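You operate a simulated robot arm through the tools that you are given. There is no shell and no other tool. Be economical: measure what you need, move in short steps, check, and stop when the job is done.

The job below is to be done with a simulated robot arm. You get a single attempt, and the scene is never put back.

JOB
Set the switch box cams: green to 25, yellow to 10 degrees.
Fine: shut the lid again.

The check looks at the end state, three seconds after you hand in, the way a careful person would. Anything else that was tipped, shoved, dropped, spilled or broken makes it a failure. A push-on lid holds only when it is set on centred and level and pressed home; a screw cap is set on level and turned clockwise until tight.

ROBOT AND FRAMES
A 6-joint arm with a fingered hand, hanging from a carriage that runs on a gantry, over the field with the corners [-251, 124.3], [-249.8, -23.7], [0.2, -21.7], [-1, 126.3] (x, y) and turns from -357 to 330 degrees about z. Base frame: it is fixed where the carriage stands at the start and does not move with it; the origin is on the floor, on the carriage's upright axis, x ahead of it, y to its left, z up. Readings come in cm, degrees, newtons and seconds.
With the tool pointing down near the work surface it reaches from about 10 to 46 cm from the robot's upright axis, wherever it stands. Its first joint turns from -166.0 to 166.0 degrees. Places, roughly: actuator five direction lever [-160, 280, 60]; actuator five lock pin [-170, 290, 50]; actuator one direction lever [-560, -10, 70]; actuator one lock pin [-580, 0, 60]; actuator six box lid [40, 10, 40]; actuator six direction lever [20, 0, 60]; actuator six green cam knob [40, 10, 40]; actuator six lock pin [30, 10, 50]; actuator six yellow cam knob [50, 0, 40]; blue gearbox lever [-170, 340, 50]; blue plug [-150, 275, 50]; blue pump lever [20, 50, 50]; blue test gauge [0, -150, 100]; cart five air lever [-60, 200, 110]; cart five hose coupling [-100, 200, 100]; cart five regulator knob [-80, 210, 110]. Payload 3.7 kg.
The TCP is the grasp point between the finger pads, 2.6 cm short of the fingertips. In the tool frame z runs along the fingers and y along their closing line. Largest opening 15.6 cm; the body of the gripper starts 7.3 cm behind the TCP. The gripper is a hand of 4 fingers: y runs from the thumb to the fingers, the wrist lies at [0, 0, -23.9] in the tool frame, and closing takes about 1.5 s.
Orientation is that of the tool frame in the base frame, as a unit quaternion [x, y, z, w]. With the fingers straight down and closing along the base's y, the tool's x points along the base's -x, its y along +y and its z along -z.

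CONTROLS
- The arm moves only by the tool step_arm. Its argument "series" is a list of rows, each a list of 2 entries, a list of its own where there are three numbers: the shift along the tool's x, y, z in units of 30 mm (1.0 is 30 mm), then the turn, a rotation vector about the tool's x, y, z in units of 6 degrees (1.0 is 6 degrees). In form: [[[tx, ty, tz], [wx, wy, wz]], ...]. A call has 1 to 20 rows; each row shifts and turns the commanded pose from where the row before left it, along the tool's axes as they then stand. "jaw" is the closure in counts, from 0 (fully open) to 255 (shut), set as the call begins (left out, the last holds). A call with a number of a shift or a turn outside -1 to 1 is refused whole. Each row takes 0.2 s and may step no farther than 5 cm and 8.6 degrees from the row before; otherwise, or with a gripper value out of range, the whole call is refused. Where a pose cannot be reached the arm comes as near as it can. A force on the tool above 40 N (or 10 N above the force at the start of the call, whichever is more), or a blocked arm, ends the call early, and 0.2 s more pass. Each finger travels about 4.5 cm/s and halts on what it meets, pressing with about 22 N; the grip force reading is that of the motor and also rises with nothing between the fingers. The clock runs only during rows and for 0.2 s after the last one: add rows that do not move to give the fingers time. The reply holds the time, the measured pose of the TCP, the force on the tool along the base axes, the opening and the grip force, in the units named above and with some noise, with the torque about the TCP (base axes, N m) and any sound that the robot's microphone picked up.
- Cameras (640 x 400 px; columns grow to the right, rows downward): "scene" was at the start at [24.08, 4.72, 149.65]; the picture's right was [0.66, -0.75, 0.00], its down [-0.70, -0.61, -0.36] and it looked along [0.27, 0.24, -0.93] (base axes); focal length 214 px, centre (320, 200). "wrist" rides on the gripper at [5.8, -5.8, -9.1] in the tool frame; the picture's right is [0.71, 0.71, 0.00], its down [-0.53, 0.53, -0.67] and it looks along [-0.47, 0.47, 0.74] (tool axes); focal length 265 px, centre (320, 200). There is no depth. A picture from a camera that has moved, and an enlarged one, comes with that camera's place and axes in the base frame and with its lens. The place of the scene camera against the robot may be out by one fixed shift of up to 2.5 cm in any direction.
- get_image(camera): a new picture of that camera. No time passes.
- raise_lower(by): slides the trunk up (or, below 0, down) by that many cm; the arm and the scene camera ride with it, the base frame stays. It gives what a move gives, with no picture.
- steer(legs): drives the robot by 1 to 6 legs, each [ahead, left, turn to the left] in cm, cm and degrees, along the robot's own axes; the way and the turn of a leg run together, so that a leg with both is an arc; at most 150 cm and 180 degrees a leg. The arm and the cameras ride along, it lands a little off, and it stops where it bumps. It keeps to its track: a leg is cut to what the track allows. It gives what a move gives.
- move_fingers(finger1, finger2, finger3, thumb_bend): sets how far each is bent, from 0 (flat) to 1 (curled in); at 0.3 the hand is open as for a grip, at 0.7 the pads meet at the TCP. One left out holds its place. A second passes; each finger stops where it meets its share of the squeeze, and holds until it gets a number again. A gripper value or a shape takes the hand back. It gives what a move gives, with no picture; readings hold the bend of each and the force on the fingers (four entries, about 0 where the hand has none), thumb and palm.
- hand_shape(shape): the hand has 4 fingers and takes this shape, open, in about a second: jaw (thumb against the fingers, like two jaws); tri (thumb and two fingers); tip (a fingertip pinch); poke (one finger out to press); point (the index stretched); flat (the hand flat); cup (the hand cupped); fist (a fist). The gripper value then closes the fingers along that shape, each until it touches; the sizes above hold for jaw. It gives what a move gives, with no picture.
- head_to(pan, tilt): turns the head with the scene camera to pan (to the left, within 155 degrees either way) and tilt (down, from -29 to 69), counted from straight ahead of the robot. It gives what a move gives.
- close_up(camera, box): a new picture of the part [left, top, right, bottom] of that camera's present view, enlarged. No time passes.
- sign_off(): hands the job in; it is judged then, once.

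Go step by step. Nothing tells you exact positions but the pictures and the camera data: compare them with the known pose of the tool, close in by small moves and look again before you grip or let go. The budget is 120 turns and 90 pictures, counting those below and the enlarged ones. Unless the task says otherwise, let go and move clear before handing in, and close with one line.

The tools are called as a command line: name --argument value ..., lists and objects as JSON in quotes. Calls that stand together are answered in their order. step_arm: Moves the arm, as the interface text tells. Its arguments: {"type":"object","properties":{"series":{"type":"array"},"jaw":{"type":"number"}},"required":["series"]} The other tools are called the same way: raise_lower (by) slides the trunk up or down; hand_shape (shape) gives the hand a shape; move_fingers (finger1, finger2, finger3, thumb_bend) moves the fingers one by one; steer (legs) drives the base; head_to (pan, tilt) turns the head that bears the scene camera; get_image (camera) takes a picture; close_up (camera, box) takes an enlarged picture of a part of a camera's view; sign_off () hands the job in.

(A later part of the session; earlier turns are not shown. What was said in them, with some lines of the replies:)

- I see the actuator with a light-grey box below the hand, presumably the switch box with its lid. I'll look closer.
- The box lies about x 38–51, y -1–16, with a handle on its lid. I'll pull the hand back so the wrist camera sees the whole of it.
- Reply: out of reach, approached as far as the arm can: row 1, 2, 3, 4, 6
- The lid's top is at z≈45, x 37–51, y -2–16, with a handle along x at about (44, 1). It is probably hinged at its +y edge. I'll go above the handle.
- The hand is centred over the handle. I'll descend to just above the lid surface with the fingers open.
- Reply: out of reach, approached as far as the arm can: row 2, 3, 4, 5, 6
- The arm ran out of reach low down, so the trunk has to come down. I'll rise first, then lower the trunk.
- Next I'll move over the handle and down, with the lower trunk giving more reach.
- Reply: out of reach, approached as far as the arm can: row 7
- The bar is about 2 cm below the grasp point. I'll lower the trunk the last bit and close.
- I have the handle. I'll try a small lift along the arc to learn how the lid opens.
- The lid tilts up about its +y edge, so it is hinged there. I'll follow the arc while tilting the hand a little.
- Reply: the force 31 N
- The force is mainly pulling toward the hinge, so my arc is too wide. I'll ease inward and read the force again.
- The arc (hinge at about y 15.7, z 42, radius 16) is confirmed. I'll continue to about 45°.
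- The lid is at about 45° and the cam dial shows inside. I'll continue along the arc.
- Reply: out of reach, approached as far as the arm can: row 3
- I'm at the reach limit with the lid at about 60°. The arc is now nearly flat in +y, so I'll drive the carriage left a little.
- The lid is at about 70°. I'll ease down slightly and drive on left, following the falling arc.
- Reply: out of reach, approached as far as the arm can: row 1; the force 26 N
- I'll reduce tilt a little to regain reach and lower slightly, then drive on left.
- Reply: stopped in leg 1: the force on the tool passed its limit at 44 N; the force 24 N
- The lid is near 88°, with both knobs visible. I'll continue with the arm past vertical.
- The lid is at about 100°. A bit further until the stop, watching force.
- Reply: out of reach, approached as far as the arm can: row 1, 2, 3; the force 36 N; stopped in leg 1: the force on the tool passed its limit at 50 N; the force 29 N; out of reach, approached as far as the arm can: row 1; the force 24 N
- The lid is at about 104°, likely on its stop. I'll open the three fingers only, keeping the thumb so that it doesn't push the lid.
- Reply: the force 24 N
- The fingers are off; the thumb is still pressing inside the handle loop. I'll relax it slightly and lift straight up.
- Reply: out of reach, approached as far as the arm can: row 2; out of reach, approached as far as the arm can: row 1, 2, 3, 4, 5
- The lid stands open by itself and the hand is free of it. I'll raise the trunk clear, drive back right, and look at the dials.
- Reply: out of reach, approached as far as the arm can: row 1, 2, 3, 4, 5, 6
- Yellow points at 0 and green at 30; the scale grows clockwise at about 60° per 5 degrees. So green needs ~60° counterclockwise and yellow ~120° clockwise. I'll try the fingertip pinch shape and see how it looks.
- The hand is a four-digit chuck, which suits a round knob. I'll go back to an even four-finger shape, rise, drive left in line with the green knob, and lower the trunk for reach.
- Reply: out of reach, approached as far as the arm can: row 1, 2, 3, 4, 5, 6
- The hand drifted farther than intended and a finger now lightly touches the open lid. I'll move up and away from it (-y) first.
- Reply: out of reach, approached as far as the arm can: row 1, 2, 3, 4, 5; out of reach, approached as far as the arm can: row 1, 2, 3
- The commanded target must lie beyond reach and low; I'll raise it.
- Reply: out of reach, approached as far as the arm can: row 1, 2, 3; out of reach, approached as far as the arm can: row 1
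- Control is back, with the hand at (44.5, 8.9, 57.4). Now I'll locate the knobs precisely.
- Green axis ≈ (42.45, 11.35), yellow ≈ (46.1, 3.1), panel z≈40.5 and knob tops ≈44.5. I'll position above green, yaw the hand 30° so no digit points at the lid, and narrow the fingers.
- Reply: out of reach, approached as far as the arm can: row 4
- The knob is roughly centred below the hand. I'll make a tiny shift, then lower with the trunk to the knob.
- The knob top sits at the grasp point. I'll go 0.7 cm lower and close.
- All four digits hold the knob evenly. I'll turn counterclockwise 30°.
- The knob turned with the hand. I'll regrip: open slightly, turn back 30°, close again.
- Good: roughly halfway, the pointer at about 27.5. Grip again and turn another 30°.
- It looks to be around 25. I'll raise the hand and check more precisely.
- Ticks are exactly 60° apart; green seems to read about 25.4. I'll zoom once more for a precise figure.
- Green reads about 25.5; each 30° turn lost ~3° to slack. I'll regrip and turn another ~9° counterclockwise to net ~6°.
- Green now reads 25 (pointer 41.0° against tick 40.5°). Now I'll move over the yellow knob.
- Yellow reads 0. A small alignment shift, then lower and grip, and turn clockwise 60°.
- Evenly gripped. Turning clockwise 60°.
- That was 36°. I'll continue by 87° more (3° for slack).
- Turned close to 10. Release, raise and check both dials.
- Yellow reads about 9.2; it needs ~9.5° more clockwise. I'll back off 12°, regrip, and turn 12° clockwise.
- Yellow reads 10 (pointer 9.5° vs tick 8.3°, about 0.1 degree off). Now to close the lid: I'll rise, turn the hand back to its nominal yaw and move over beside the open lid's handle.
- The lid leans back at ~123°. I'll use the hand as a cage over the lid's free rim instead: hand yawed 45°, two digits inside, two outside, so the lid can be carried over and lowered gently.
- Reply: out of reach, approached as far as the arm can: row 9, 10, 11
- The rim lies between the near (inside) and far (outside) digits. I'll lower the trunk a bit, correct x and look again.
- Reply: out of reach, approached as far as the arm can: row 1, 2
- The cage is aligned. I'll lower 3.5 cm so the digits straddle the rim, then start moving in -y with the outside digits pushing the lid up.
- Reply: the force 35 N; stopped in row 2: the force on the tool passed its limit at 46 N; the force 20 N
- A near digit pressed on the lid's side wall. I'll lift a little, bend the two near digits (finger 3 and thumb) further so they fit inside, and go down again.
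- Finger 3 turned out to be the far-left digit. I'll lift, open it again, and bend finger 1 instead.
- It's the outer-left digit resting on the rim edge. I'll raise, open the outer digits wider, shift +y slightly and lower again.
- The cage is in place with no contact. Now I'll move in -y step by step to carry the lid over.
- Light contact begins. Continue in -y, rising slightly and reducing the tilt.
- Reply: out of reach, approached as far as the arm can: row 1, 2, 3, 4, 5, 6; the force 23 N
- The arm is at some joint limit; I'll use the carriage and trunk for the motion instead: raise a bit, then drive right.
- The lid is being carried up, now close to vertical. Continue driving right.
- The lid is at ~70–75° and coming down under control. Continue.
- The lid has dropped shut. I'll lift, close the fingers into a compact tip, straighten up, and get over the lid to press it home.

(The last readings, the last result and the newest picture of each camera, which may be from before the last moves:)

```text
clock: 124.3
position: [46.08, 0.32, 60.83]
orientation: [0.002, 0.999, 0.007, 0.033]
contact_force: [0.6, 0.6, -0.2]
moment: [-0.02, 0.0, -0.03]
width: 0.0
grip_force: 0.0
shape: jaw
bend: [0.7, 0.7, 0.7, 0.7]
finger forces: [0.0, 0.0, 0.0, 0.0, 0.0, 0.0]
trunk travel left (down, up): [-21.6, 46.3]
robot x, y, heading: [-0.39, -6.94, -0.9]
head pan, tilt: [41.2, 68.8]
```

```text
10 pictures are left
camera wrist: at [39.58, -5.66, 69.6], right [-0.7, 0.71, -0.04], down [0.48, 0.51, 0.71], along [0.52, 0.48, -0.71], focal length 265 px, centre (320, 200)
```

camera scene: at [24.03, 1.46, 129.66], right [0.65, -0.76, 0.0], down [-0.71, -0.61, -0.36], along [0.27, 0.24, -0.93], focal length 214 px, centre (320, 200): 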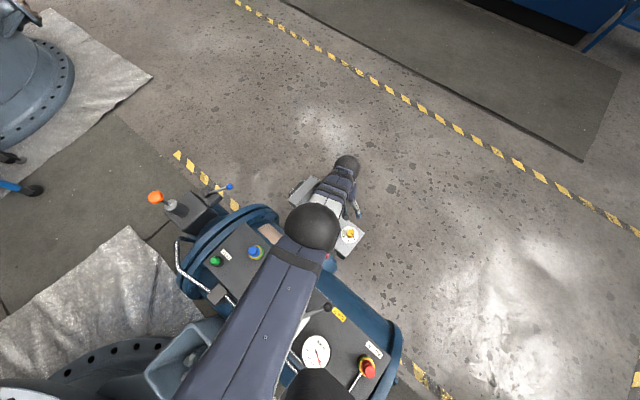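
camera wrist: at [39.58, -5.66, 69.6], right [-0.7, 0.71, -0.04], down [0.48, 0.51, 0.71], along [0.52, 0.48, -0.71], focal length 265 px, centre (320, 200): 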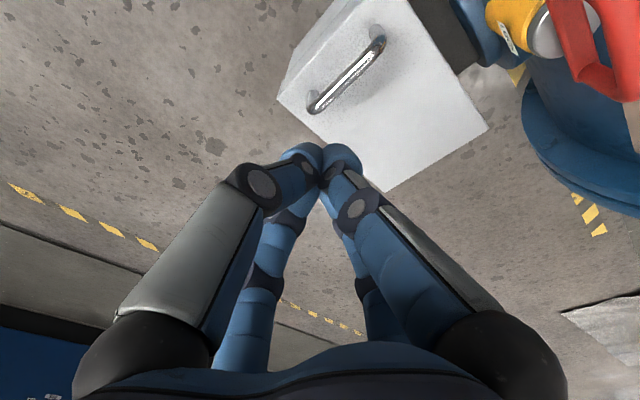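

step_arm --series '[[[0.23, 0.8, 0], [0, 0, 0]], [[0.23, 0.8, 0], [0, 0, 0]], [[0.23, 0.8, 0], [0, 0, 0]], [[0, 0, 0], [0, 0, 0]]]'

raise_lower --by -12.5

get_image --camera "wrist"

```text
clock: 125.3
position: [43.96, 7.55, 60.76]
orientation: [0.002, 0.999, 0.008, 0.033]
contact_force: [0.9, 0.4, 0.1]
moment: [-0.05, 0.01, 0.01]
width: 0.0
grip_force: 22.4
shape: jaw
bend: [0.7, 0.7, 0.7, 0.7]
finger forces: [0.0, 0.1, 0.0, 0.1, 0.0, 0.0]
trunk travel left (down, up): [-21.6, 46.3]
robot x, y, heading: [-0.14, -6.83, -0.1]
head pan, tilt: [41.2, 68.8]
```

```text
clock: 126.8
position: [43.98, 7.39, 48.32]
orientation: [0.002, 0.999, 0.008, 0.032]
contact_force: [0.3, 0.1, 0.0]
moment: [-0.01, -0.01, 0.04]
width: 0.0
grip_force: 21.9
shape: jaw
bend: [0.7, 0.7, 0.7, 0.7]
finger forces: [0.0, 0.1, 0.0, 0.0, 0.0, 0.1]
trunk travel left (down, up): [-9.1, 58.8]
robot x, y, heading: [0.05, -6.67, -0.3]
head pan, tilt: [41.2, 68.8]
```

```text
9 pictures are left
camera wrist: at [37.51, 1.48, 57.05], right [-0.7, 0.71, -0.03], down [0.48, 0.51, 0.71], along [0.52, 0.48, -0.7], focal length 265 px, centre (320, 200)
```

wrist: 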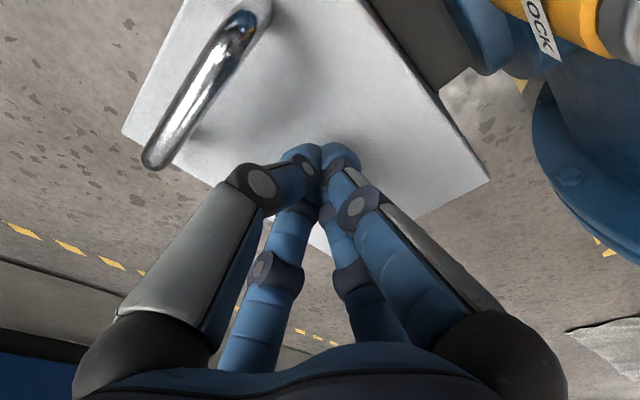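

raise_lower --by -1.5

raise_lower --by -0.7

```text
clock: 127.4
position: [44.34, 7.49, 47.35]
orientation: [0.002, 0.999, 0.008, 0.035]
contact_force: [-1.3, -0.6, 4.0]
moment: [-0.01, 0.12, 0.02]
width: 0.01
grip_force: 22.5
shape: jaw
bend: [0.7, 0.7, 0.7, 0.7]
finger forces: [0.1, 0.0, 0.0, 0.0, 0.0, 0.0]
trunk travel left (down, up): [-7.7, 60.2]
robot x, y, heading: [-0.27, -6.59, -0.4]
head pan, tilt: [41.2, 68.8]
stopped: the force on the tool passed its limit at 48 N (the readings are from after the stop); the commanded pose is now the measured one
```

```text
clock: 127.8
position: [44.46, 7.66, 47.45]
orientation: [0.001, 0.999, 0.009, 0.037]
contact_force: [-0.9, -0.4, 3.4]
moment: [-0.03, 0.05, 0.0]
width: 0.02
grip_force: 21.8
shape: jaw
bend: [0.7, 0.7, 0.7, 0.7]
finger forces: [0.0, 0.0, 0.0, 0.0, 0.1, 0.1]
trunk travel left (down, up): [-7.4, 60.5]
robot x, y, heading: [-0.04, -6.59, -0.5]
head pan, tilt: [41.2, 68.8]
stopped: the force on the tool passed its limit at 52 N (the readings are from after the stop); the commanded pose is now the measured one
```

The lid took ~50 N without giving, at its original height of z≈45, so it is fully shut. I'll lift clear and take a last look.

raise_lower --by 18

step_arm --series '[[[0.5, -0.8, 0], [0, 0, 0]], [[0.5, -0.8, 0], [0, 0, 0]], [[0.5, -0.8, 0], [0, 0, 0]], [[0.5, -0.8, 0], [0, 0, 0]], [[0.5, -0.8, 0], [0, 0, 0]], [[0.5, -0.8, 0], [0, 0, 0]], [[0, 0, 0], [0, 0, 0]]]'

get_image --camera "wrist"

close_up --camera "wrist" --box '[250, 60, 450, 240]'

get_image --camera "scene"

```text
clock: 129.8
position: [44.38, 7.55, 65.33]
orientation: [0.002, 0.999, 0.009, 0.037]
contact_force: [0.2, -0.1, 0.3]
moment: [0.0, -0.03, 0.03]
width: 0.01
grip_force: 22.1
shape: jaw
bend: [0.7, 0.7, 0.7, 0.7]
finger forces: [0.0, 0.0, 0.0, 0.0, 0.0, 0.1]
trunk travel left (down, up): [-25.4, 42.5]
robot x, y, heading: [-0.28, -6.62, -0.4]
head pan, tilt: [41.2, 68.8]
```

```text
clock: 131.4
position: [35.41, -7.04, 64.43]
orientation: [0.001, 0.999, 0.008, 0.037]
contact_force: [-0.6, -0.8, 0.2]
moment: [-0.03, 0.02, -0.02]
width: 0.0
grip_force: 22.1
shape: jaw
bend: [0.7, 0.7, 0.7, 0.7]
finger forces: [0.0, 0.0, 0.1, 0.0, 0.0, 0.1]
trunk travel left (down, up): [-25.4, 42.5]
robot x, y, heading: [-0.36, -6.46, -0.6]
head pan, tilt: [41.2, 68.8]
```

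```text
8 pictures are left
camera wrist: at [28.94, -12.92, 73.03], right [-0.7, 0.71, -0.04], down [0.48, 0.51, 0.71], along [0.53, 0.48, -0.7], focal length 265 px, centre (320, 200)
```

wrist: 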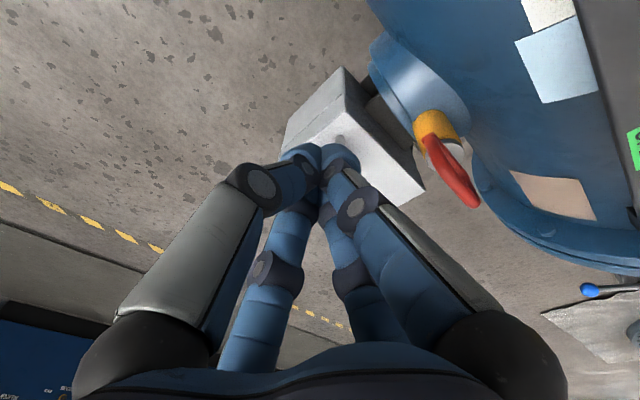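

```text
2.22 times, centred on (350, 150) of wrist
camera zoom: at [28.94, -12.92, 73.03], right [-0.7, 0.71, -0.04], down [0.48, 0.51, 0.71], along [0.53, 0.48, -0.7], focal length 590 px, centre (253, 311)
```

zoom: 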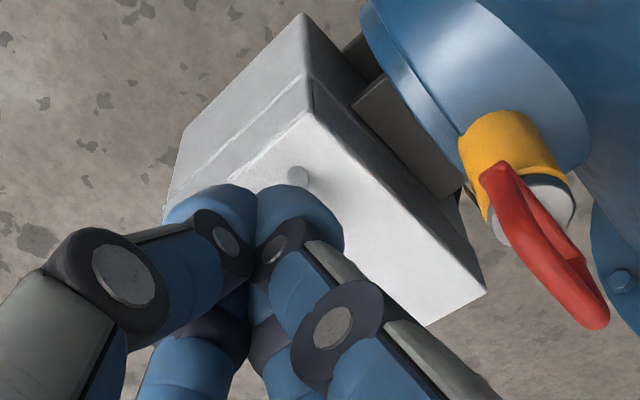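

```text
6 pictures are left
camera scene: at [23.9, -2.11, 141.82], right [0.65, -0.76, 0.0], down [-0.71, -0.61, -0.36], along [0.27, 0.24, -0.93], focal length 214 px, centre (320, 200)
```

scene: 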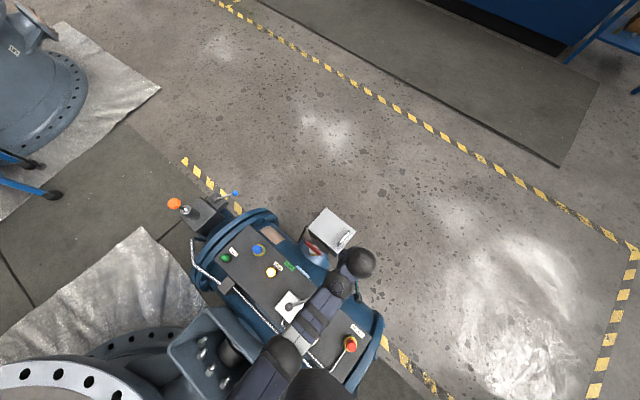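

close_up --camera "scene" --box '[200, 200, 400, 380]'

```text
2.22 times, centred on (300, 290) of scene
camera zoom: at [23.9, -2.11, 141.82], right [0.65, -0.76, 0.0], down [-0.71, -0.61, -0.36], along [0.27, 0.24, -0.93], focal length 477 px, centre (364, 0)
```

zoom: 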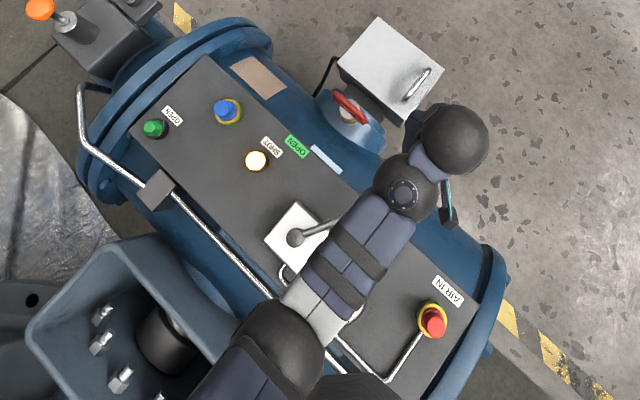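

The lid is seated with its seam even, the direction lever is where it was, and the hand is clear. I'll hand in.

sign_off

```text
The job is handed in.
```

The green cam is set to 25 and the yellow cam to 10 degrees, both to within about 0.1 degree when I last read each dial. The lid is shut and pressed home, and the hand is clear of the box. I could not read the dials again after the lid closed.
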